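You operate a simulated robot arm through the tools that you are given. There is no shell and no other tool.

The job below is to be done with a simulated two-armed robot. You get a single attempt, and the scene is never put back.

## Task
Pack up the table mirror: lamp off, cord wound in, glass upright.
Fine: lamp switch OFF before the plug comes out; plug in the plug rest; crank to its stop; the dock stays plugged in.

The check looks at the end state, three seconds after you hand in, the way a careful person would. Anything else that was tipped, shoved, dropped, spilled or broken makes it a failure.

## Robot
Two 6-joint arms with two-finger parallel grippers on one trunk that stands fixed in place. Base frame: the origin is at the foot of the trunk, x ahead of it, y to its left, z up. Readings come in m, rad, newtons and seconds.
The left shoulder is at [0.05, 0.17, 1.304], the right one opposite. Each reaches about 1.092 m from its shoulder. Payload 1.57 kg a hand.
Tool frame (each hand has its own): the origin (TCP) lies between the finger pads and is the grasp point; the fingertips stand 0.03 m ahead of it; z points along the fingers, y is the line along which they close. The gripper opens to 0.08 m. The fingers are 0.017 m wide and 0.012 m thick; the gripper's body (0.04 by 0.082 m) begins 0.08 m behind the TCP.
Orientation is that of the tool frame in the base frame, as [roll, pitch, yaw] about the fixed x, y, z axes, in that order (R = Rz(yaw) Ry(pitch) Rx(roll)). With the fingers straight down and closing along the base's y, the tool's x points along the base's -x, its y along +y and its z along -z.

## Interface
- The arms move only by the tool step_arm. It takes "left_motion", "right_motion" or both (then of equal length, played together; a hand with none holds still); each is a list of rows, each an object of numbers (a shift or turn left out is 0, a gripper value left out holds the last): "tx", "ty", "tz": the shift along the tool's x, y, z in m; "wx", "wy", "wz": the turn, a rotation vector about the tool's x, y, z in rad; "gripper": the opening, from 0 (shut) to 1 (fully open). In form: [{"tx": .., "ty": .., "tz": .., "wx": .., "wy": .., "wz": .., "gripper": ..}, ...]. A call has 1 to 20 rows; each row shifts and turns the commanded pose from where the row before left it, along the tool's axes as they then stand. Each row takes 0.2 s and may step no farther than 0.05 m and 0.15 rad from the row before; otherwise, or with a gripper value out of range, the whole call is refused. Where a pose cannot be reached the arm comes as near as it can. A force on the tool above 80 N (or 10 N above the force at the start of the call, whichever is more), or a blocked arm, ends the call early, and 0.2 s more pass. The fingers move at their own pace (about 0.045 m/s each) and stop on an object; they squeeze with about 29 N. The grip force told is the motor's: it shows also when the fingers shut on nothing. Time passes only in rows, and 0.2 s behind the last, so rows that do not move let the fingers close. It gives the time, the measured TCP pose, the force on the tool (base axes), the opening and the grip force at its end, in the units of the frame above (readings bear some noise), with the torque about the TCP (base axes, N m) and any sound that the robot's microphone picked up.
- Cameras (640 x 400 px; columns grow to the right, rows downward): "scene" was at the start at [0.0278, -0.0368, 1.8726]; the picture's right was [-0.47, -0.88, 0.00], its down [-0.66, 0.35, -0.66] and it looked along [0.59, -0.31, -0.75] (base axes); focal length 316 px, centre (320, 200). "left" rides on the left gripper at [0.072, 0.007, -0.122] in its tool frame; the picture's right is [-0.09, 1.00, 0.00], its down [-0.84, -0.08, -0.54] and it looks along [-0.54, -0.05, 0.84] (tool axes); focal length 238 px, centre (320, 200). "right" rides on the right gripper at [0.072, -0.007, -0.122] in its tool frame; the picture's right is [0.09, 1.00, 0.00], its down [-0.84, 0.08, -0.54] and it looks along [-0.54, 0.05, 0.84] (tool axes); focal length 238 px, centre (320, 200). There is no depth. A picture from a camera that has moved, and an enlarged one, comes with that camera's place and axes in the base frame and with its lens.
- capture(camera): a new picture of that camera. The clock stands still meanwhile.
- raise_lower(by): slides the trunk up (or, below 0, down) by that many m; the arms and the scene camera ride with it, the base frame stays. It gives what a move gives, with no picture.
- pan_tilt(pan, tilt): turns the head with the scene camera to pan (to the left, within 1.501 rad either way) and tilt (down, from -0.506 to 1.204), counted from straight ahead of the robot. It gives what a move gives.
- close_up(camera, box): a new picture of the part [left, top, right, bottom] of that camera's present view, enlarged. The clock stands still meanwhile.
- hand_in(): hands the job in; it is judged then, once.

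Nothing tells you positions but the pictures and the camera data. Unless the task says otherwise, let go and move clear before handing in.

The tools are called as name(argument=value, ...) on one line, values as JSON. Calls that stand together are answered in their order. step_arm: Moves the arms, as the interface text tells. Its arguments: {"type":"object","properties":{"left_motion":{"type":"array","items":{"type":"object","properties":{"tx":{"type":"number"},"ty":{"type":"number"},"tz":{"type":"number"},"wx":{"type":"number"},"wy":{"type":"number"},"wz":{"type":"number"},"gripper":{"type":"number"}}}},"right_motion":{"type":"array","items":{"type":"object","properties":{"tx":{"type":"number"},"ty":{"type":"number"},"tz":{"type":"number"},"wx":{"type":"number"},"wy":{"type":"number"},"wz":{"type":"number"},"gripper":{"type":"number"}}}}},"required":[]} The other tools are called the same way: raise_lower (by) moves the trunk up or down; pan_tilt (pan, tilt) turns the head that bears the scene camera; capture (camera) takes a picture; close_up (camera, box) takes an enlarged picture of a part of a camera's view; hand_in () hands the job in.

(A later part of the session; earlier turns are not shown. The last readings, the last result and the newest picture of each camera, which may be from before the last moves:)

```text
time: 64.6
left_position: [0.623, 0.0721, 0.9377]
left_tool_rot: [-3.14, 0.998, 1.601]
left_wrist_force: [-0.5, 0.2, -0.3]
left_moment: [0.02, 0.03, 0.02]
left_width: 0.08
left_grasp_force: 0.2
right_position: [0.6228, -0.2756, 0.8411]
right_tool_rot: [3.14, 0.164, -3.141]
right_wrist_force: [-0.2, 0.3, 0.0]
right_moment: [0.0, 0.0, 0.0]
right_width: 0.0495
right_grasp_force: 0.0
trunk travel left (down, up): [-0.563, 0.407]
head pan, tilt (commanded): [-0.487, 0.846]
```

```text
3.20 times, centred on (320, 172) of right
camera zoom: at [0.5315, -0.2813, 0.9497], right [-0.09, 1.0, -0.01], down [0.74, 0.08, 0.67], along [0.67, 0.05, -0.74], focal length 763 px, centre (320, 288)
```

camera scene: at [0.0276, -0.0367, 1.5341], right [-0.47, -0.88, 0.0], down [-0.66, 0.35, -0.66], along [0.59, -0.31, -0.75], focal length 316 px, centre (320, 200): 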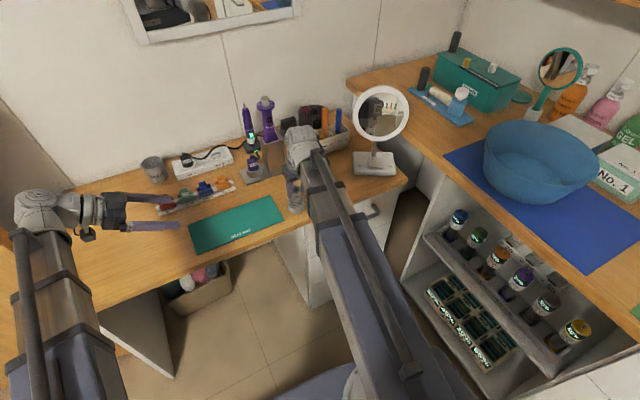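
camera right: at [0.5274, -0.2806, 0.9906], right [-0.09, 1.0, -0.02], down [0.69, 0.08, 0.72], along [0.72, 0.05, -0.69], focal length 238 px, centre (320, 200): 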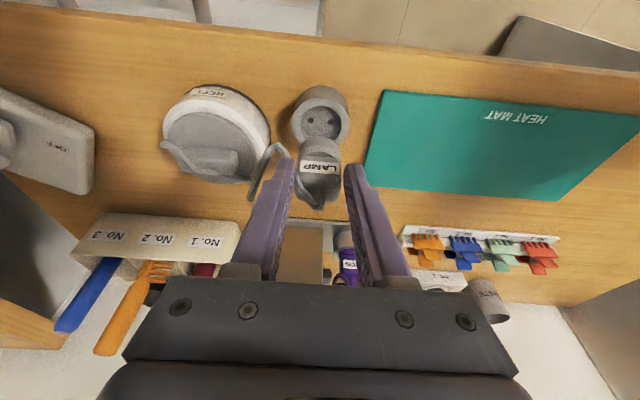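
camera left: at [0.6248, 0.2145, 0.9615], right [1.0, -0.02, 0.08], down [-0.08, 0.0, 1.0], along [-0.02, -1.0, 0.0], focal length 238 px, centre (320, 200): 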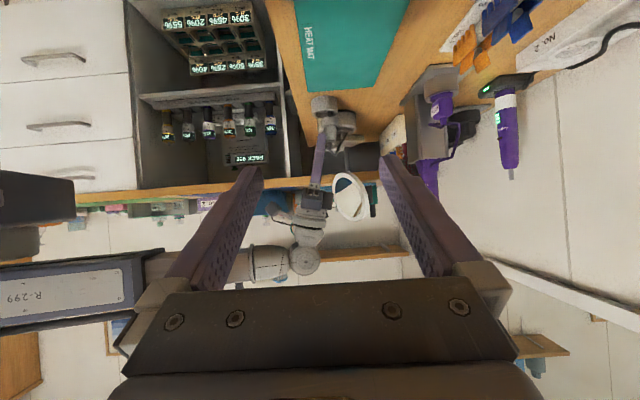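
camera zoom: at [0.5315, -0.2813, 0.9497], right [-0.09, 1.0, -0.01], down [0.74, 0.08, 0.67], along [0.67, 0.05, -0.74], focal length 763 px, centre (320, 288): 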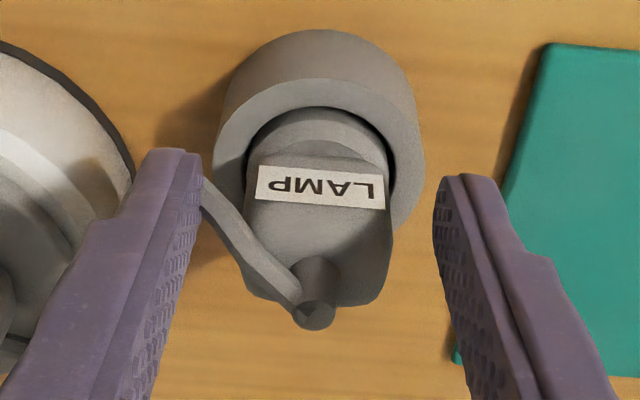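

The plug stands in the rest on its own, with its shoulder in the recess. Now I'll lift the right hand straight away from it.

raise_lower(by=0.03)

close_up(camera="left", box=[290, 70, 390, 150])

raise_lower(by=0.07)

capture(camera="right")

capture(camera="scene")

```text
time: 65.3
left_position: [0.6246, 0.0728, 0.9668]
left_tool_rot: [-3.141, 0.997, 1.604]
left_wrist_force: [-0.2, 0.7, -0.2]
left_moment: [0.02, -0.01, -0.01]
left_width: 0.0803
left_grasp_force: 0.1
right_position: [0.6221, -0.2742, 0.8709]
right_tool_rot: [3.141, 0.164, -3.141]
right_wrist_force: [-0.1, -0.3, 0.1]
right_moment: [0.04, -0.01, 0.05]
right_width: 0.0498
right_grasp_force: 0.1
trunk travel left (down, up): [-0.593, 0.377]
head pan, tilt (commanded): [-0.487, 0.846]
```

```text
5.00 times, centred on (340, 110) of left
camera zoom: at [0.6248, 0.2149, 0.9734], right [1.0, -0.02, 0.08], down [-0.08, 0.0, 1.0], along [-0.02, -1.0, 0.0], focal length 1192 px, centre (220, 650)
```

zoom: 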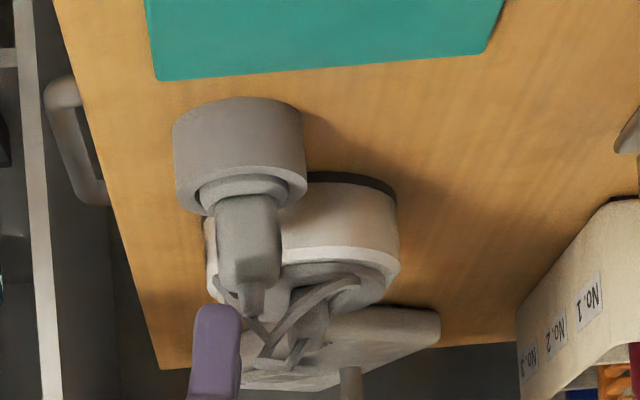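

```text
time: 66.4
left_position: [0.6238, 0.0733, 1.0385]
left_tool_rot: [3.142, 0.997, 1.602]
left_wrist_force: [-0.4, 0.8, 0.0]
left_moment: [-0.02, 0.0, 0.02]
left_width: 0.0799
left_grasp_force: 0.2
right_position: [0.6232, -0.276, 0.9399]
right_tool_rot: [3.142, 0.164, 3.141]
right_wrist_force: [0.6, 0.2, 1.0]
right_moment: [-0.01, -0.01, -0.04]
right_width: 0.0497
right_grasp_force: 0.0
trunk travel left (down, up): [-0.663, 0.307]
head pan, tilt (commanded): [-0.487, 0.846]
```

```text
taken
camera right: at [0.5316, -0.2813, 1.0495], right [-0.09, 1.0, -0.01], down [0.74, 0.08, 0.67], along [0.67, 0.05, -0.74], focal length 238 px, centre (320, 200)
```

right: 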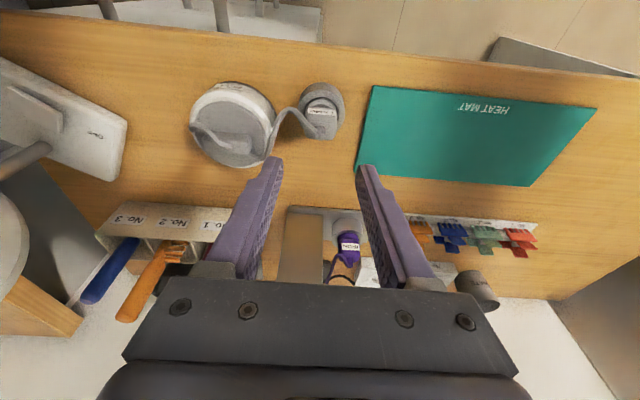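

```text
taken
camera scene: at [0.0279, -0.0367, 1.6161], right [-0.47, -0.88, 0.0], down [-0.66, 0.35, -0.66], along [0.59, -0.31, -0.75], focal length 316 px, centre (320, 200)
```

scene: 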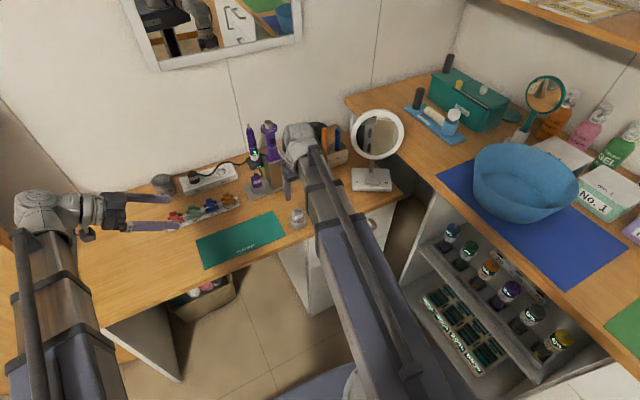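

The plug holds in the rest. Now the crank: I'll straighten the right hand and move it in front of the reel for a close look at the handle and any arrow.

step_arm(right_motion=[{"wy": 0.082, "gripper": 1}, {"wy": 0.082, "gripper": 1}, {"ty": -0.047, "gripper": 1}, {"ty": -0.047, "gripper": 1}, {"tx": 0.02}, {}])

capture(camera="right")

close_up(camera="right", box=[250, 50, 410, 150])

close_up(camera="left", box=[290, 50, 390, 130])

```text
time: 67.8
left_position: [0.6231, 0.0724, 1.0389]
left_tool_rot: [3.141, 0.998, 1.602]
left_wrist_force: [0.3, -0.4, -0.5]
left_moment: [0.02, 0.01, -0.05]
left_width: 0.0801
left_grasp_force: 0.0
right_position: [0.6047, -0.3692, 0.9377]
right_tool_rot: [-3.141, -0.002, -3.141]
right_wrist_force: [-0.2, -0.1, 0.5]
right_moment: [-0.02, 0.0, -0.02]
right_width: 0.0801
right_grasp_force: 0.1
right hand out of reach, approached as far as the arm can: row 2
trunk travel left (down, up): [-0.663, 0.307]
head pan, tilt (commanded): [-0.487, 0.846]
```

```text
taken
camera right: at [0.5337, -0.3748, 1.06], right [-0.09, 1.0, 0.0], down [0.84, 0.08, 0.54], along [0.54, 0.05, -0.84], focal length 238 px, centre (320, 200)
```

right: 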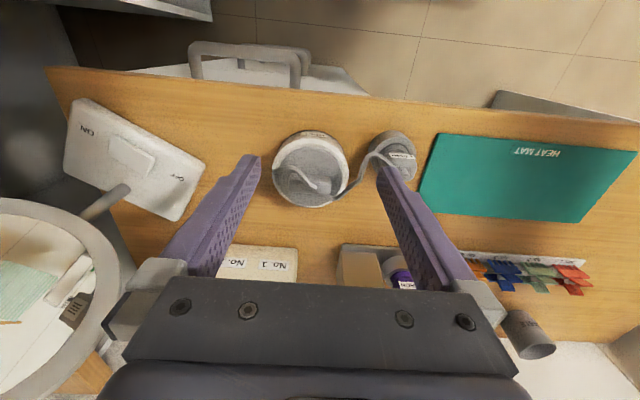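

```text
4.00 times, centred on (330, 100) of right
camera zoom: at [0.5337, -0.3748, 1.06], right [-0.09, 1.0, 0.0], down [0.84, 0.08, 0.54], along [0.54, 0.05, -0.84], focal length 953 px, centre (280, 600)
```

zoom: 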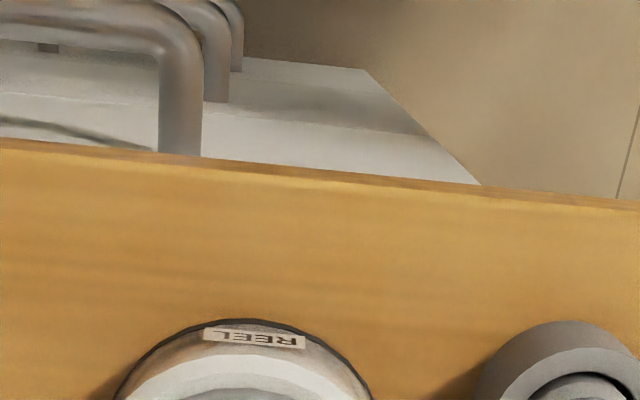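

```text
5.00 times, centred on (340, 90) of left
camera zoom: at [0.6249, 0.2148, 1.0433], right [1.0, -0.02, 0.08], down [-0.08, 0.0, 1.0], along [-0.02, -1.0, 0.0], focal length 1192 px, centre (220, 750)
```

zoom: 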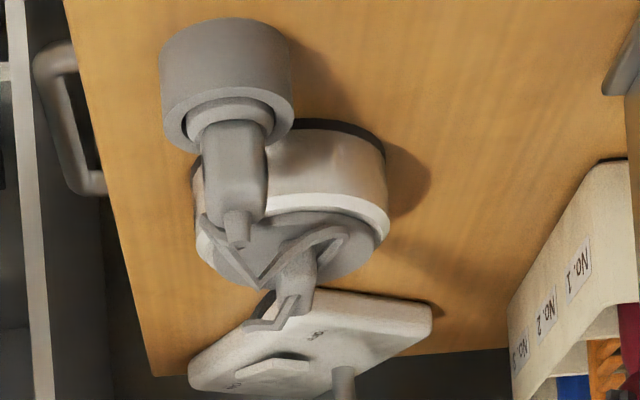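

close_up(camera="right", box=[255, 120, 435, 232])

close_up(camera="left", box=[322, 90, 372, 125])

close_up(camera="scene", box=[280, 170, 340, 240])

```text
3.56 times, centred on (345, 176) of right
camera zoom: at [0.5337, -0.3748, 1.06], right [-0.09, 1.0, 0.0], down [0.84, 0.08, 0.54], along [0.54, 0.05, -0.84], focal length 848 px, centre (231, 285)
```

zoom: 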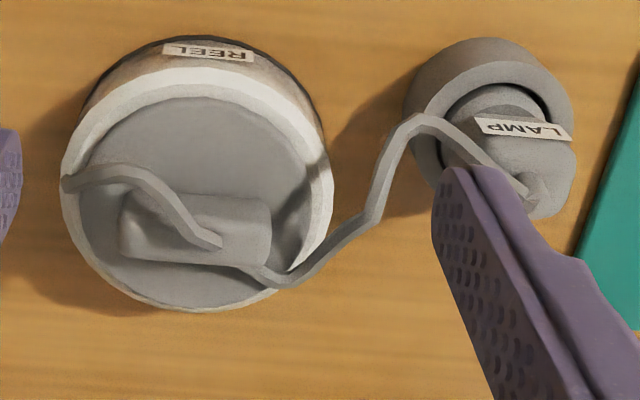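

```text
11.43 times, centred on (347, 108) of left
camera zoom: at [0.6249, 0.2148, 1.0433], right [1.0, -0.02, 0.08], down [-0.08, 0.0, 1.0], along [-0.02, -1.0, 0.0], focal length 2724 px, centre (11, 1257)
```

zoom: 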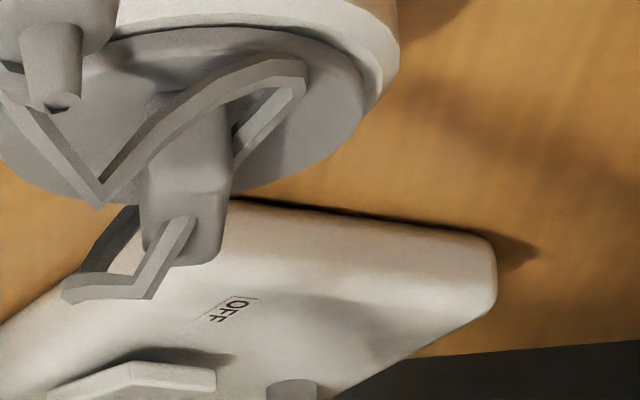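

```text
5.71 times, centred on (310, 205) of scene
camera zoom: at [0.0281, -0.0368, 1.6161], right [-0.47, -0.88, 0.0], down [-0.66, 0.35, -0.66], along [0.59, -0.31, -0.75], focal length 1804 px, centre (377, 171)
```

zoom: 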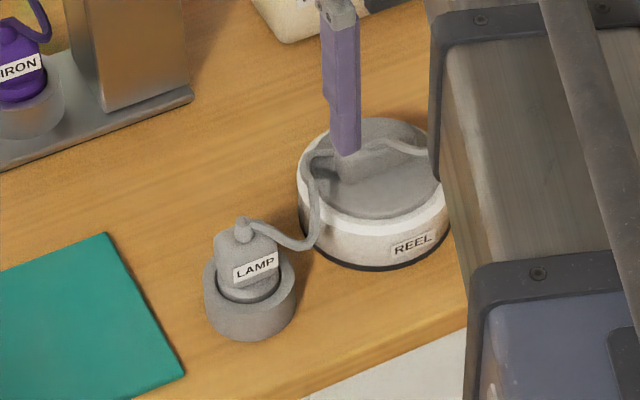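

The plug is in the rest and the slack cord lies folded over the reel. The crank is a raised bar about 5 cm long across the dial, roughly along y, with its top near z ≈ 0.824. I'll turn the right hand 90° so the fingers close across the bar, and centre it over the reel.

step_arm(right_motion=[{"wz": 0.1428}, {"wz": 0.1428}, {"wz": 0.1428}, {"wz": 0.1428}, {"wz": 0.1428}, {"wz": 0.1428}, {"wz": 0.1428}, {"wz": 0.1428}, {"wz": 0.1428}, {"wz": 0.1428}, {"wz": 0.1428}, {"ty": 0.03}, {"ty": 0.031, "tx": -0.003}, {}])

capture(camera="right")

close_up(camera="right", box=[240, 60, 400, 160])

close_up(camera="left", box=[300, 60, 380, 140])

```text
time: 70.8
left_position: [0.6231, 0.0718, 1.0386]
left_tool_rot: [3.141, 0.998, 1.601]
left_wrist_force: [0.1, -0.3, -0.8]
left_moment: [0.01, -0.02, -0.01]
left_width: 0.0801
left_grasp_force: 0.1
right_position: [0.6631, -0.3747, 0.9387]
right_tool_rot: [3.14, 0.0, 1.57]
right_wrist_force: [-0.2, 0.4, 0.2]
right_moment: [0.03, -0.01, -0.02]
right_width: 0.0803
right_grasp_force: 0.1
trunk travel left (down, up): [-0.663, 0.307]
head pan, tilt (commanded): [-0.487, 0.846]
```

```text
taken
camera right: at [0.6571, -0.3007, 1.0602], right [1.0, 0.09, 0.0], down [0.08, -0.84, 0.54], along [0.05, -0.54, -0.84], focal length 238 px, centre (320, 200)
```

right: 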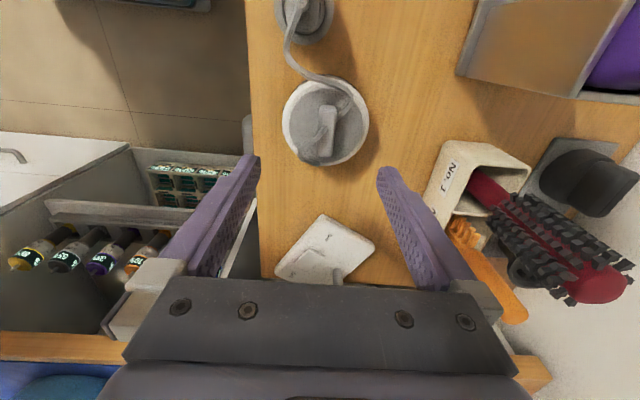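

```text
4.00 times, centred on (320, 110) of right
camera zoom: at [0.6571, -0.3007, 1.0602], right [1.0, 0.09, 0.0], down [0.08, -0.84, 0.54], along [0.05, -0.54, -0.84], focal length 953 px, centre (320, 560)
```

zoom: 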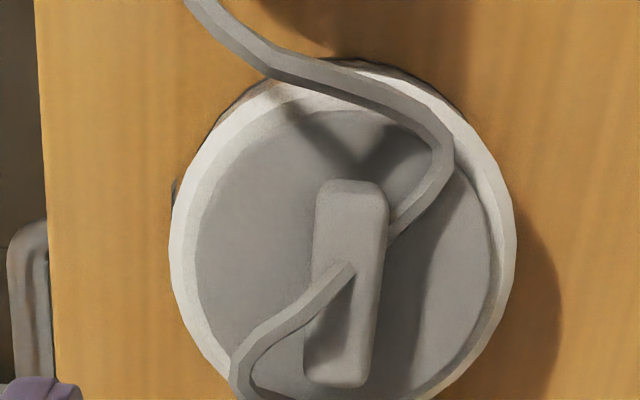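

```text
5.00 times, centred on (340, 100) of left
camera zoom: at [0.6245, 0.2149, 1.0435], right [1.0, -0.02, 0.08], down [-0.08, 0.0, 1.0], along [-0.02, -1.0, 0.0], focal length 1192 px, centre (220, 700)
```

zoom: 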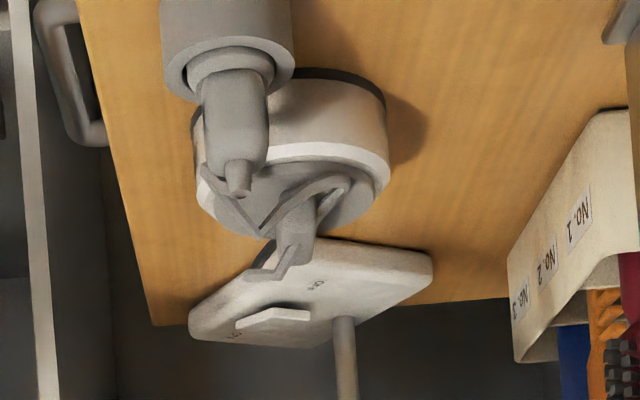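

The bar is squarely between the fingers, with the reel axis at about (0.668, -0.371). I'll centre on it and descend.

step_arm(right_motion=[{"ty": 0.005, "tx": 0.0035}, {}])

raise_lower(by=-0.07)

capture(camera="right")

close_up(camera="left", box=[300, 70, 400, 170])

```text
time: 71.4
left_position: [0.6227, 0.0734, 1.0392]
left_tool_rot: [3.142, 0.998, 1.602]
left_wrist_force: [-1.5, 0.4, 0.7]
left_moment: [0.0, 0.01, 0.04]
left_width: 0.0803
left_grasp_force: 0.0
right_position: [0.6695, -0.3713, 0.9373]
right_tool_rot: [-3.142, -0.001, 1.571]
right_wrist_force: [-0.2, 0.1, 0.1]
right_moment: [-0.01, -0.01, 0.01]
right_width: 0.08
right_grasp_force: 0.1
trunk travel left (down, up): [-0.663, 0.307]
head pan, tilt (commanded): [-0.487, 0.846]
```

```text
time: 72.5
left_position: [0.6233, 0.0731, 0.9678]
left_tool_rot: [3.14, 1.0, 1.602]
left_wrist_force: [0.4, 0.2, -0.6]
left_moment: [0.01, -0.03, 0.03]
left_width: 0.0798
left_grasp_force: 0.0
right_position: [0.6692, -0.3703, 0.8676]
right_tool_rot: [-3.141, 0.0, 1.573]
right_wrist_force: [0.2, -0.1, -0.4]
right_moment: [0.02, -0.02, 0.0]
right_width: 0.0802
right_grasp_force: 0.0
trunk travel left (down, up): [-0.593, 0.377]
head pan, tilt (commanded): [-0.487, 0.846]
```

```text
taken
camera right: at [0.6626, -0.2974, 0.9902], right [1.0, 0.09, 0.0], down [0.08, -0.84, 0.54], along [0.05, -0.54, -0.84], focal length 238 px, centre (320, 200)
```

right: 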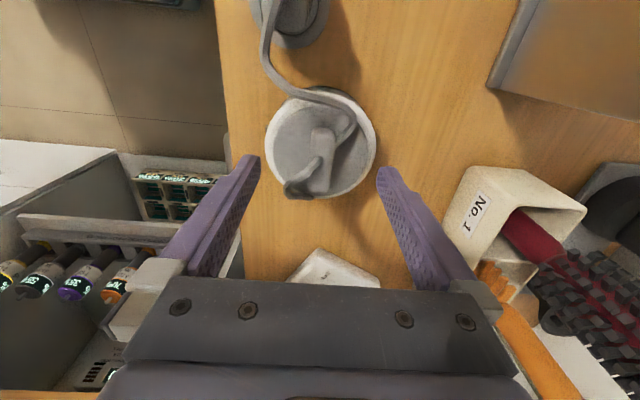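

```text
4.00 times, centred on (350, 120) of left
camera zoom: at [0.6246, 0.2149, 0.9735], right [1.0, -0.02, 0.08], down [-0.08, 0.0, 1.0], along [-0.02, -1.0, 0.0], focal length 953 px, centre (200, 520)
```

zoom: 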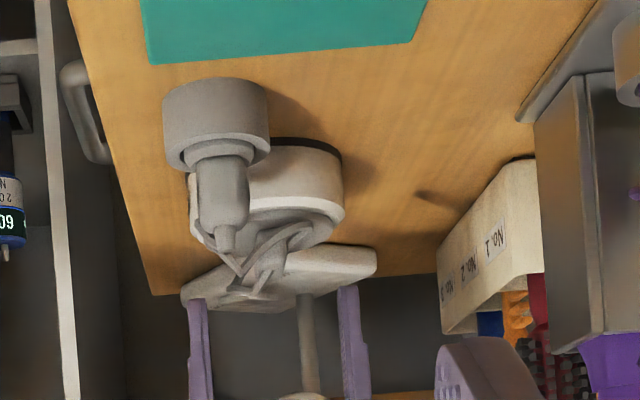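

raise_lower(by=-0.02)

close_up(camera="right", box=[230, 100, 410, 212])

close_up(camera="left", box=[310, 90, 380, 150])

```text
time: 73.2
left_position: [0.623, 0.0726, 0.9482]
left_tool_rot: [3.14, 0.998, 1.602]
left_wrist_force: [-0.5, 0.0, 0.0]
left_moment: [0.01, -0.02, -0.01]
left_width: 0.0801
left_grasp_force: 0.2
right_position: [0.6701, -0.3695, 0.8481]
right_tool_rot: [3.14, -0.002, 1.572]
right_wrist_force: [-0.3, 0.0, -0.3]
right_moment: [0.02, 0.0, -0.03]
right_width: 0.0798
right_grasp_force: 0.1
trunk travel left (down, up): [-0.573, 0.397]
head pan, tilt (commanded): [-0.487, 0.846]
```

```text
3.56 times, centred on (320, 156) of right
camera zoom: at [0.6625, -0.2974, 0.9701], right [1.0, 0.09, 0.0], down [0.08, -0.84, 0.54], along [0.05, -0.54, -0.84], focal length 848 px, centre (320, 356)
```

zoom: 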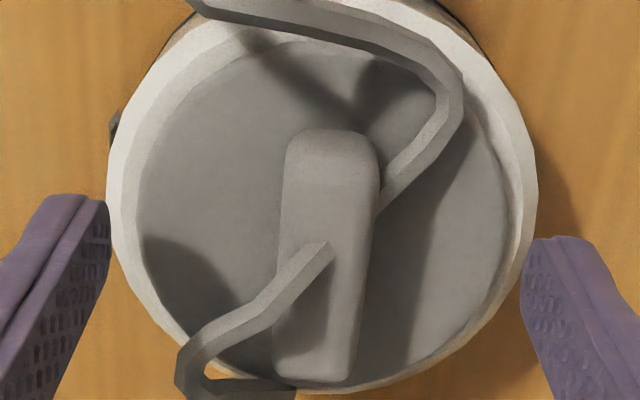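

```text
6.67 times, centred on (345, 120) of left
camera zoom: at [0.6246, 0.2149, 0.9535], right [1.0, -0.02, 0.08], down [-0.08, 0.0, 1.0], along [-0.02, -1.0, 0.0], focal length 1589 px, centre (153, 733)
```

zoom: 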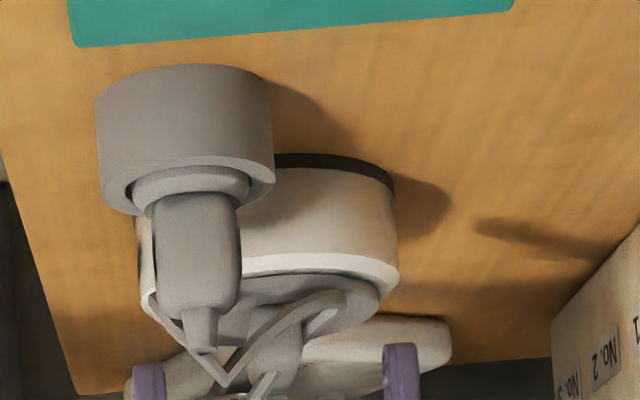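

raise_lower(by=-0.007)

step_arm(right_motion=[{"gripper": 0.5}, {"gripper": 0.5}, {"gripper": 0}, {"gripper": 0}, {"gripper": 0}, {}])

close_up(camera="right", box=[230, 100, 410, 212])

```text
time: 73.7
left_position: [0.6236, 0.0728, 0.9419]
left_tool_rot: [3.14, 0.998, 1.602]
left_wrist_force: [-0.1, -1.0, 0.2]
left_moment: [0.02, 0.01, 0.02]
left_width: 0.0802
left_grasp_force: 0.1
right_position: [0.6692, -0.3709, 0.8401]
right_tool_rot: [3.141, -0.003, 1.573]
right_wrist_force: [0.3, -0.1, 0.4]
right_moment: [-0.01, 0.01, 0.01]
right_width: 0.08
right_grasp_force: 0.0
trunk travel left (down, up): [-0.566, 0.404]
head pan, tilt (commanded): [-0.487, 0.846]
```

```text
time: 75.1
left_position: [0.6234, 0.0722, 0.9405]
left_tool_rot: [-3.14, 0.997, 1.603]
left_wrist_force: [0.1, -0.4, 0.0]
left_moment: [-0.01, -0.03, 0.02]
left_width: 0.0802
left_grasp_force: 0.1
right_position: [0.6697, -0.3697, 0.8404]
right_tool_rot: [3.141, 0.0, 1.572]
right_wrist_force: [6.7, -1.9, 4.5]
right_moment: [0.04, -0.11, 0.01]
right_width: 0.0174
right_grasp_force: 28.6
trunk travel left (down, up): [-0.566, 0.404]
head pan, tilt (commanded): [-0.487, 0.846]
```

```text
3.56 times, centred on (320, 156) of right
camera zoom: at [0.6632, -0.2974, 0.963], right [1.0, 0.09, 0.0], down [0.08, -0.84, 0.54], along [0.05, -0.54, -0.84], focal length 848 px, centre (320, 356)
```

zoom: 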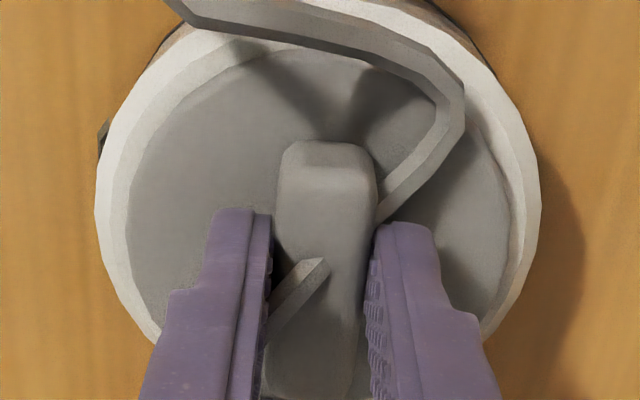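

I have the crank bar at 17 mm. I'll test the turning direction with a small clockwise turn (seen from above), watching the torque and the cord.

step_arm(right_motion=[{"wz": 0.08}, {"wz": 0.08}, {"wz": 0.08}, {}])

close_up(camera="right", box=[230, 100, 410, 212])

close_up(camera="left", box=[310, 90, 380, 150])

```text
time: 76.1
left_position: [0.6233, 0.0738, 0.9414]
left_tool_rot: [-3.14, 0.997, 1.601]
left_wrist_force: [0.0, 0.5, 0.2]
left_moment: [0.01, 0.03, -0.03]
left_width: 0.0798
left_grasp_force: 0.0
right_position: [0.6699, -0.3699, 0.8384]
right_tool_rot: [-3.14, -0.002, 1.333]
right_wrist_force: [8.0, 0.1, 6.1]
right_moment: [-0.27, -0.22, 0.04]
right_width: 0.018
right_grasp_force: 28.9
trunk travel left (down, up): [-0.566, 0.404]
head pan, tilt (commanded): [-0.487, 0.846]
```

```text
3.56 times, centred on (320, 156) of right
camera zoom: at [0.6809, -0.2982, 0.963], right [0.99, -0.15, 0.0], down [-0.12, -0.83, 0.54], along [-0.08, -0.54, -0.84], focal length 848 px, centre (320, 356)
```

zoom: 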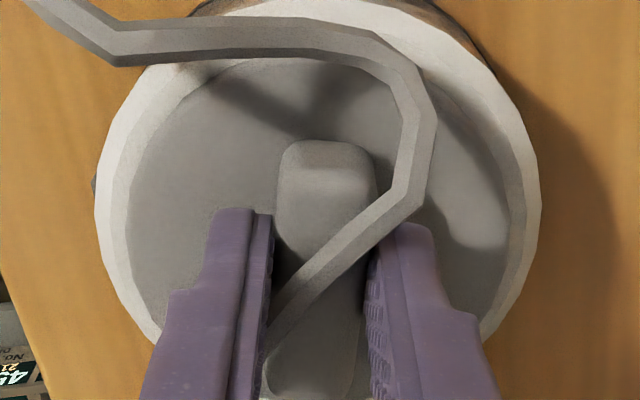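

```text
6.67 times, centred on (345, 120) of left
camera zoom: at [0.6249, 0.2152, 0.9463], right [1.0, -0.02, 0.08], down [-0.08, 0.0, 1.0], along [-0.02, -1.0, 0.0], focal length 1589 px, centre (153, 733)
```

zoom: 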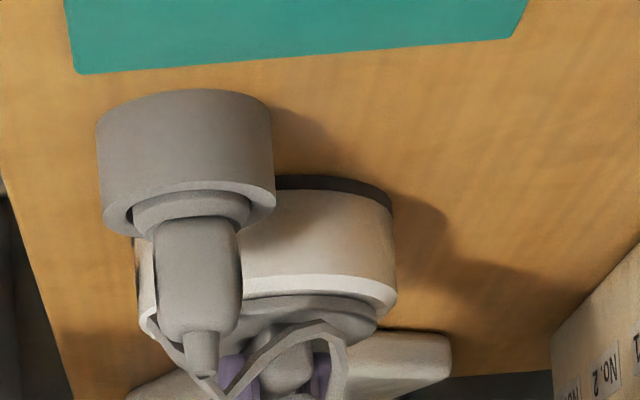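

The crank turns freely clockwise with little torque, and the cord seems to be changing length. I'll continue clockwise.

step_arm(right_motion=[{"wz": 0.1}, {"wz": 0.1}, {"wz": 0.1}, {"wz": 0.1}, {"wz": 0.1}, {"wz": 0.1}, {"wz": 0.1}, {"wz": 0.1}, {}])

close_up(camera="right", box=[230, 100, 410, 212])

close_up(camera="left", box=[310, 90, 380, 150])

```text
time: 78.1
left_position: [0.6221, 0.0723, 0.9416]
left_tool_rot: [3.14, 0.998, 1.6]
left_wrist_force: [0.8, 0.1, 0.1]
left_moment: [0.0, 0.03, 0.01]
left_width: 0.0799
left_grasp_force: 0.0
right_position: [0.666, -0.3666, 0.8406]
right_tool_rot: [-3.136, 0.0, 0.529]
right_wrist_force: [1.9, -1.8, -0.2]
right_moment: [0.17, -0.14, -0.06]
right_width: 0.0179
right_grasp_force: 29.4
trunk travel left (down, up): [-0.566, 0.404]
head pan, tilt (commanded): [-0.487, 0.846]
```

```text
3.56 times, centred on (320, 156) of right
camera zoom: at [0.725, -0.3246, 0.9625], right [0.58, -0.81, -0.01], down [-0.68, -0.49, 0.54], along [-0.44, -0.31, -0.84], focal length 848 px, centre (320, 356)
```

zoom: 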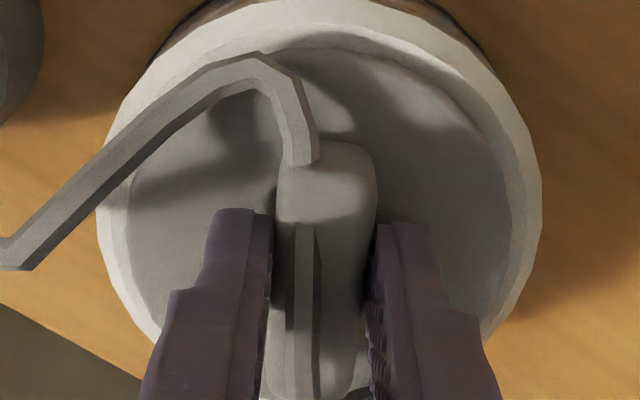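

```text
6.67 times, centred on (345, 120) of left
camera zoom: at [0.6244, 0.2152, 0.9459], right [1.0, -0.02, 0.08], down [-0.08, 0.0, 1.0], along [-0.02, -1.0, 0.0], focal length 1589 px, centre (153, 733)
```

zoom: 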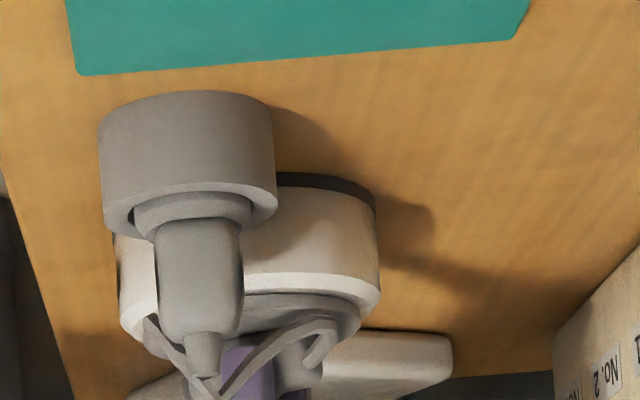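

The reel body seems to have shifted a few millimetres. I'll stop and check whether the body itself is turning with the crank.

close_up(camera="scene", box=[270, 140, 350, 240])

capture(camera="right")

capture(camera="left")

```text
4.00 times, centred on (310, 190) of scene
camera zoom: at [0.0275, -0.0364, 1.5186], right [-0.47, -0.88, 0.0], down [-0.66, 0.35, -0.66], along [0.59, -0.31, -0.75], focal length 1263 px, centre (360, 240)
```

zoom: 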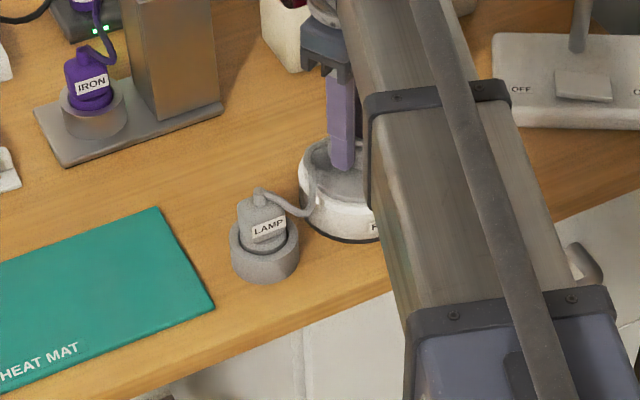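

```text
taken
camera right: at [0.725, -0.3246, 0.9625], right [0.58, -0.81, -0.01], down [-0.68, -0.49, 0.54], along [-0.44, -0.31, -0.84], focal length 238 px, centre (320, 200)
```

right: 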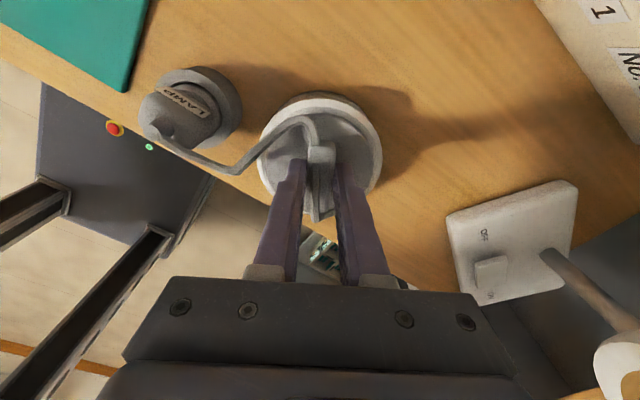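

```text
taken
camera left: at [0.6244, 0.2152, 0.9459], right [1.0, -0.02, 0.08], down [-0.08, 0.0, 1.0], along [-0.02, -1.0, 0.0], focal length 238 px, centre (320, 200)
```

left: 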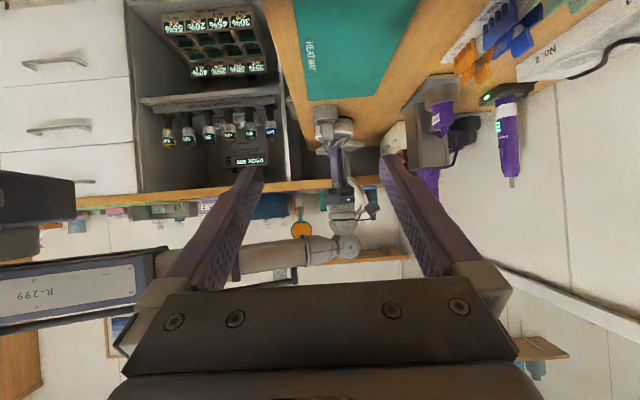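

The body hasn't turned; it only slid a few millimetres because the true crank axis lies about 4.5 mm from my turning centre. I'll continue clockwise, now turning about the true axis.

step_arm(right_motion=[{"wz": 0.1, "ty": 0.00045}, {"wz": 0.1, "ty": 0.00045}, {"wz": 0.1, "ty": 0.00045}, {"wz": 0.1, "ty": 0.00045}, {"wz": 0.1, "ty": 0.00045}, {"wz": 0.1, "ty": 0.00045}, {}])

capture(camera="right")

close_up(camera="right", box=[230, 100, 410, 212])

close_up(camera="left", box=[310, 90, 380, 150])

```text
time: 79.7
left_position: [0.6242, 0.0729, 0.9414]
left_tool_rot: [3.141, 0.998, 1.602]
left_wrist_force: [0.1, 0.7, 0.4]
left_moment: [0.02, 0.0, 0.02]
left_width: 0.0802
left_grasp_force: 0.1
right_position: [0.6703, -0.3737, 0.8406]
right_tool_rot: [3.141, 0.001, -0.07]
right_wrist_force: [-0.5, 1.1, -0.4]
right_moment: [0.01, -0.01, 0.02]
right_width: 0.0175
right_grasp_force: 28.9
trunk travel left (down, up): [-0.566, 0.404]
head pan, tilt (commanded): [-0.487, 0.846]
```

```text
taken
camera right: at [0.7433, -0.3714, 0.9625], right [0.02, -1.0, 0.0], down [-0.84, -0.02, 0.54], along [-0.54, -0.01, -0.84], focal length 238 px, centre (320, 200)
```

right: 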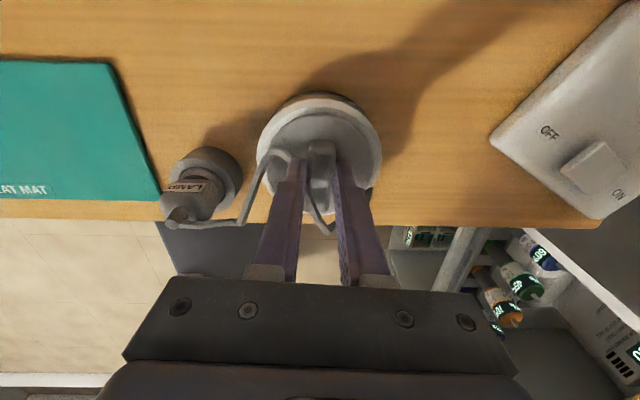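

```text
3.56 times, centred on (320, 156) of right
camera zoom: at [0.7433, -0.3714, 0.9625], right [0.02, -1.0, 0.0], down [-0.84, -0.02, 0.54], along [-0.54, -0.01, -0.84], focal length 848 px, centre (320, 356)
```

zoom: 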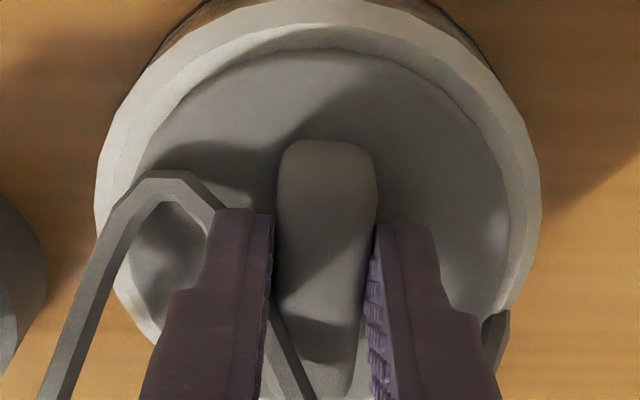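

```text
6.67 times, centred on (345, 120) of left
camera zoom: at [0.6251, 0.2147, 0.9462], right [1.0, -0.02, 0.08], down [-0.08, 0.0, 1.0], along [-0.02, -1.0, 0.0], focal length 1589 px, centre (153, 733)
```

zoom: 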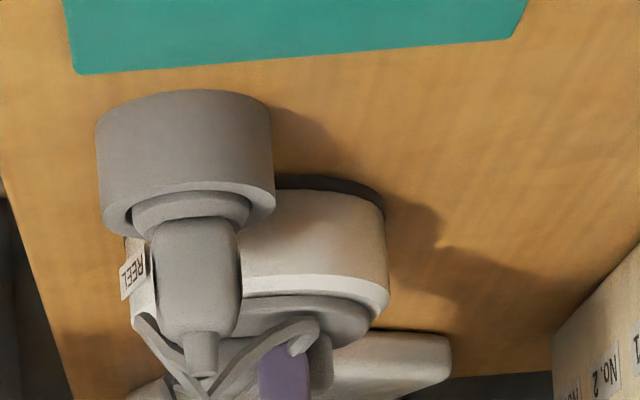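

The REEL label has come round into the left view, so the body has started turning with the crank. I need to see by how much.

close_up(camera="scene", box=[270, 140, 350, 240])

close_up(camera="left", box=[318, 100, 358, 150])

```text
4.00 times, centred on (310, 190) of scene
camera zoom: at [0.0285, -0.0371, 1.5191], right [-0.47, -0.88, 0.0], down [-0.66, 0.35, -0.66], along [0.58, -0.31, -0.75], focal length 1263 px, centre (360, 240)
```

zoom: 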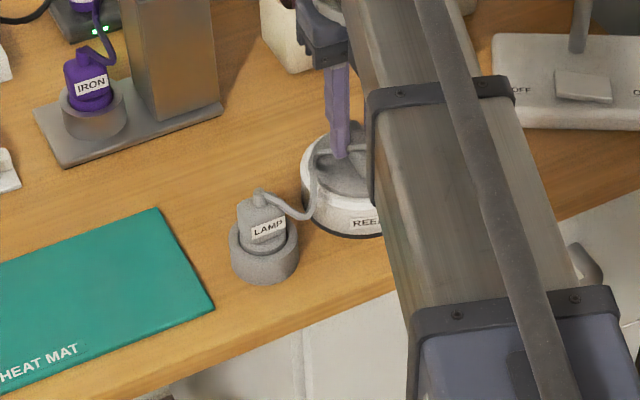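

```text
8.00 times, centred on (338, 125) of left
camera zoom: at [0.6251, 0.2147, 0.9462], right [1.0, -0.02, 0.08], down [-0.08, 0.0, 1.0], along [-0.02, -1.0, 0.0], focal length 1907 px, centre (176, 800)
```

zoom: 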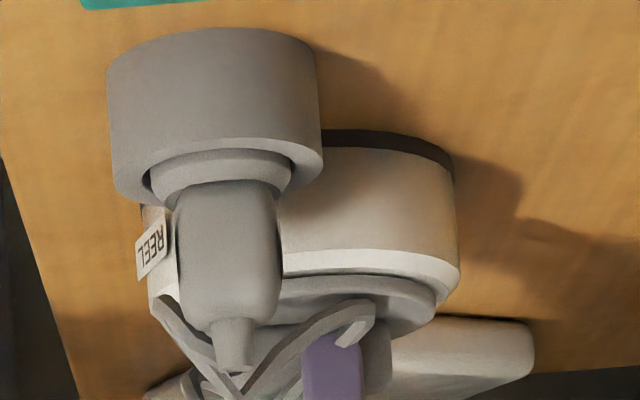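

To see what the crank has done to the cord, I'll let go, lift off and compare the cord's length with the earlier pictures.

step_arm(right_motion=[{"gripper": 0.6}, {"gripper": 0.6}, {"gripper": 0.6}, {"gripper": 0.6}])

raise_lower(by=0.1)

capture(camera="right")

close_up(camera="right", box=[210, 50, 400, 165])

close_up(camera="left", box=[322, 90, 372, 125])

close_up(camera="scene", box=[280, 170, 340, 240])

```text
time: 80.7
left_position: [0.6236, 0.0723, 0.9411]
left_tool_rot: [3.141, 0.998, 1.603]
left_wrist_force: [0.5, -0.6, -0.4]
left_moment: [0.03, 0.02, 0.02]
left_width: 0.08
left_grasp_force: 0.1
right_position: [0.6705, -0.3737, 0.8402]
right_tool_rot: [3.141, -0.001, -0.069]
right_wrist_force: [0.5, -0.5, 0.4]
right_moment: [0.01, 0.0, 0.01]
right_width: 0.048
right_grasp_force: 0.1
trunk travel left (down, up): [-0.566, 0.404]
head pan, tilt (commanded): [-0.487, 0.846]
```

```text
time: 82.1
left_position: [0.6241, 0.072, 1.0403]
left_tool_rot: [3.142, 0.998, 1.601]
left_wrist_force: [0.1, 0.9, -0.5]
left_moment: [0.0, 0.0, 0.0]
left_width: 0.08
left_grasp_force: 0.1
right_position: [0.6702, -0.3737, 0.941]
right_tool_rot: [-3.14, 0.0, -0.07]
right_wrist_force: [-0.4, -0.1, -0.1]
right_moment: [0.02, 0.02, 0.02]
right_width: 0.0477
right_grasp_force: 0.0
trunk travel left (down, up): [-0.666, 0.304]
head pan, tilt (commanded): [-0.487, 0.846]
```

```text
taken
camera right: at [0.7429, -0.371, 1.0628], right [0.02, -1.0, 0.0], down [-0.84, -0.02, 0.54], along [-0.54, -0.01, -0.84], focal length 238 px, centre (320, 200)
```

right: 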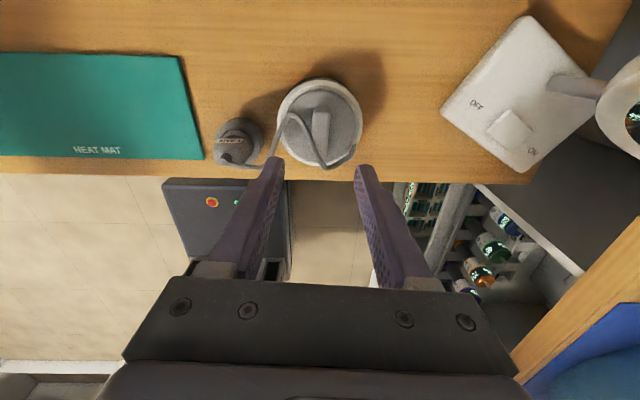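

```text
3.37 times, centred on (305, 108) of right
camera zoom: at [0.7429, -0.371, 1.0628], right [0.02, -1.0, 0.0], down [-0.84, -0.02, 0.54], along [-0.54, -0.01, -0.84], focal length 803 px, centre (370, 512)
```

zoom: 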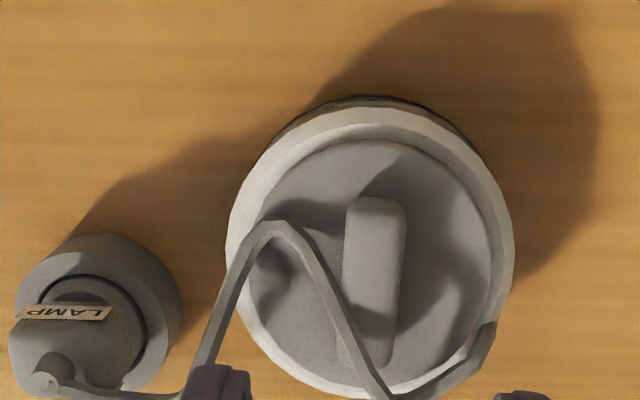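

```text
11.43 times, centred on (347, 108) of left
camera zoom: at [0.6248, 0.2149, 1.0463], right [1.0, -0.02, 0.08], down [-0.08, 0.0, 1.0], along [-0.02, -1.0, 0.0], focal length 2724 px, centre (11, 1257)
```

zoom: 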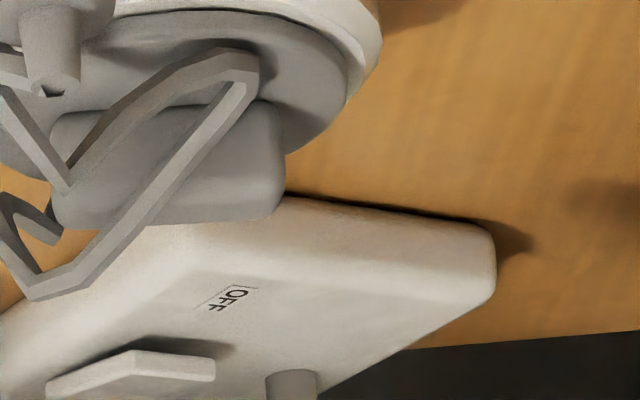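

```text
5.71 times, centred on (310, 205) of scene
camera zoom: at [0.0279, -0.0367, 1.6191], right [-0.47, -0.88, 0.0], down [-0.66, 0.35, -0.66], along [0.59, -0.31, -0.75], focal length 1804 px, centre (377, 171)
```

zoom: 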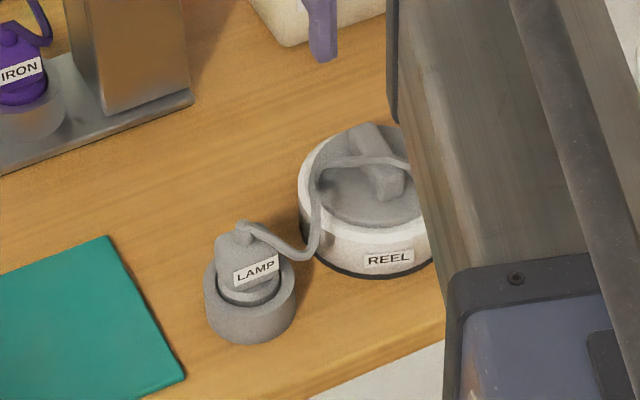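

step_arm(right_motion=[{"gripper": 1}, {"gripper": 1}, {"gripper": 1}, {}])

raise_lower(by=0.05)

close_up(camera="right", box=[220, 50, 380, 150])

close_up(camera="left", box=[305, 60, 385, 120])

```text
time: 83.1
left_position: [0.6234, 0.0722, 1.0411]
left_tool_rot: [-3.141, 0.999, 1.602]
left_wrist_force: [-0.1, -0.2, -0.9]
left_moment: [0.0, -0.04, 0.01]
left_width: 0.08
left_grasp_force: 0.0
right_position: [0.6706, -0.3742, 0.9408]
right_tool_rot: [3.141, -0.001, -0.068]
right_wrist_force: [-0.3, -0.9, -0.5]
right_moment: [0.01, 0.02, -0.02]
right_width: 0.08
right_grasp_force: 0.0
trunk travel left (down, up): [-0.666, 0.304]
head pan, tilt (commanded): [-0.487, 0.846]
```

```text
time: 84.0
left_position: [0.6229, 0.0719, 1.0908]
left_tool_rot: [-3.14, 0.999, 1.603]
left_wrist_force: [1.1, -0.2, 0.2]
left_moment: [-0.03, 0.02, 0.0]
left_width: 0.0799
left_grasp_force: 0.1
right_position: [0.6697, -0.3752, 0.9908]
right_tool_rot: [3.141, -0.001, -0.068]
right_wrist_force: [-0.3, 0.2, -0.5]
right_moment: [0.04, -0.01, 0.01]
right_width: 0.0801
right_grasp_force: 0.0
trunk travel left (down, up): [-0.716, 0.254]
head pan, tilt (commanded): [-0.487, 0.846]
```

```text
4.00 times, centred on (300, 100) of right
camera zoom: at [0.7429, -0.371, 1.1129], right [0.02, -1.0, 0.0], down [-0.84, -0.02, 0.54], along [-0.54, -0.01, -0.84], focal length 953 px, centre (400, 600)
```

zoom: 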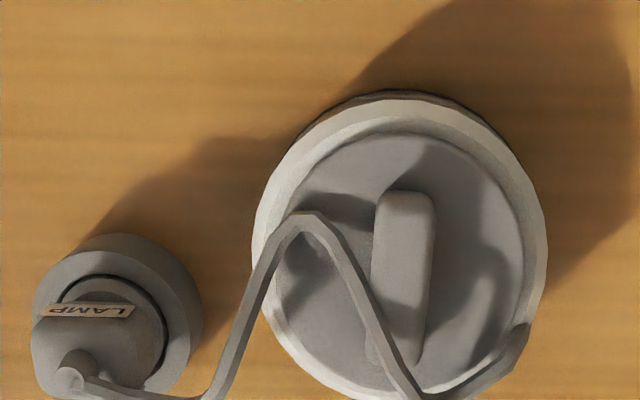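

```text
6.67 times, centred on (345, 90) of left
camera zoom: at [0.6248, 0.2149, 1.0963], right [1.0, -0.02, 0.08], down [-0.08, 0.0, 1.0], along [-0.02, -1.0, 0.0], focal length 1589 px, centre (153, 933)
```

zoom: 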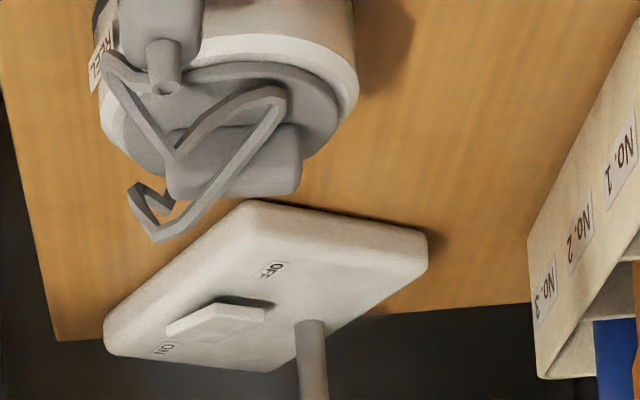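

The cord isn't any shorter, and if anything slightly longer, so clockwise doesn't seem to wind it in. I'll re-grip and try counterclockwise from here, which also gives the wrist its longest stroke.

step_arm(right_motion=[{"tx": 0.0005, "ty": -0.0015}, {}])

raise_lower(by=-0.13)

close_up(camera="right", box=[230, 100, 410, 212])

```text
time: 84.6
left_position: [0.6227, 0.0713, 1.092]
left_tool_rot: [3.141, 0.998, 1.601]
left_wrist_force: [-0.4, -0.2, -0.2]
left_moment: [0.03, 0.01, -0.01]
left_width: 0.0799
left_grasp_force: 0.1
right_position: [0.6713, -0.3731, 0.9901]
right_tool_rot: [-3.141, 0.0, -0.067]
right_wrist_force: [0.4, 0.8, 0.2]
right_moment: [-0.02, -0.01, -0.01]
right_width: 0.0799
right_grasp_force: 0.0
trunk travel left (down, up): [-0.716, 0.254]
head pan, tilt (commanded): [-0.487, 0.846]
```

```text
time: 86.2
left_position: [0.6239, 0.072, 0.9607]
left_tool_rot: [-3.141, 0.999, 1.601]
left_wrist_force: [0.3, 0.7, 0.1]
left_moment: [0.0, 0.01, -0.01]
left_width: 0.0802
left_grasp_force: 0.1
right_position: [0.6712, -0.3719, 0.8602]
right_tool_rot: [3.141, 0.001, -0.069]
right_wrist_force: [-1.2, 1.1, -0.2]
right_moment: [0.0, 0.0, -0.03]
right_width: 0.0799
right_grasp_force: 0.0
trunk travel left (down, up): [-0.586, 0.384]
head pan, tilt (commanded): [-0.487, 0.846]
```

```text
3.56 times, centred on (320, 156) of right
camera zoom: at [0.7434, -0.37, 0.9831], right [0.02, -1.0, 0.0], down [-0.84, -0.02, 0.54], along [-0.54, -0.01, -0.84], focal length 848 px, centre (320, 356)
```

zoom: 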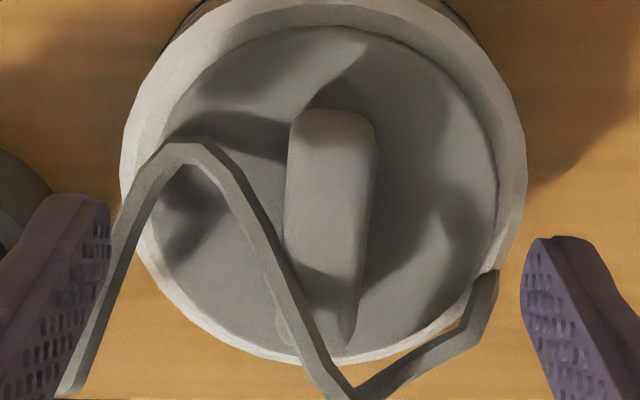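

raise_lower(by=-0.021)

step_arm(right_motion=[{"gripper": 0.5}, {"gripper": 0.5}, {"gripper": 0}, {"gripper": 0}, {"gripper": 0}, {}])

close_up(camera="right", box=[230, 100, 410, 212])

close_up(camera="left", box=[310, 90, 380, 150])

```text
time: 86.8
left_position: [0.623, 0.0736, 0.9414]
left_tool_rot: [3.14, 0.998, 1.601]
left_wrist_force: [0.2, 0.8, -0.1]
left_moment: [0.0, 0.02, -0.01]
left_width: 0.0801
left_grasp_force: 0.0
right_position: [0.6714, -0.372, 0.8397]
right_tool_rot: [3.14, 0.0, -0.068]
right_wrist_force: [-0.6, -0.2, 0.0]
right_moment: [-0.01, -0.01, -0.01]
right_width: 0.0797
right_grasp_force: 0.1
trunk travel left (down, up): [-0.565, 0.405]
head pan, tilt (commanded): [-0.487, 0.846]
```

```text
time: 88.2
left_position: [0.6238, 0.0721, 0.9406]
left_tool_rot: [3.141, 1.0, 1.602]
left_wrist_force: [0.4, -0.4, 0.0]
left_moment: [0.04, 0.0, 0.0]
left_width: 0.0801
left_grasp_force: 0.1
right_position: [0.6708, -0.3724, 0.8388]
right_tool_rot: [-3.142, 0.0, -0.067]
right_wrist_force: [0.0, -3.4, 2.0]
right_moment: [-0.1, -0.14, -0.03]
right_width: 0.018
right_grasp_force: 28.9
trunk travel left (down, up): [-0.565, 0.405]
head pan, tilt (commanded): [-0.487, 0.846]
```

```text
3.56 times, centred on (320, 156) of right
camera zoom: at [0.7433, -0.3704, 0.962], right [0.02, -1.0, 0.0], down [-0.84, -0.02, 0.54], along [-0.54, -0.01, -0.84], focal length 848 px, centre (320, 356)
```

zoom: 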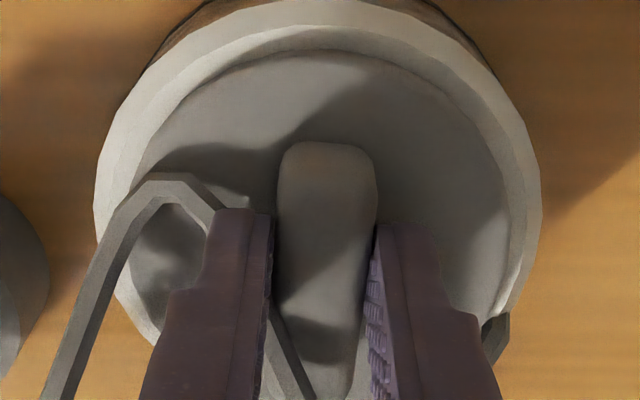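

```text
6.67 times, centred on (345, 120) of left
camera zoom: at [0.6246, 0.2146, 0.9455], right [1.0, -0.02, 0.08], down [-0.08, 0.0, 1.0], along [-0.02, -1.0, 0.0], focal length 1589 px, centre (153, 733)
```

zoom: 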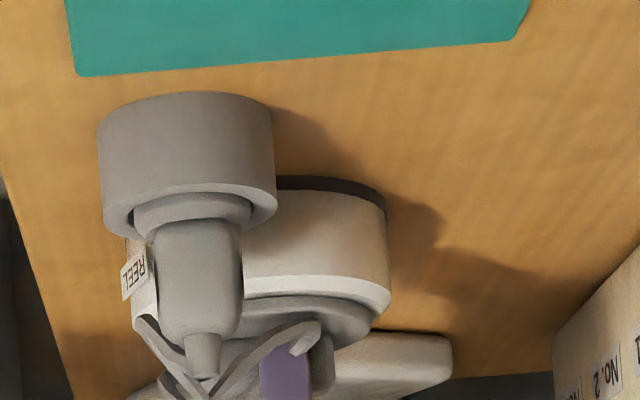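

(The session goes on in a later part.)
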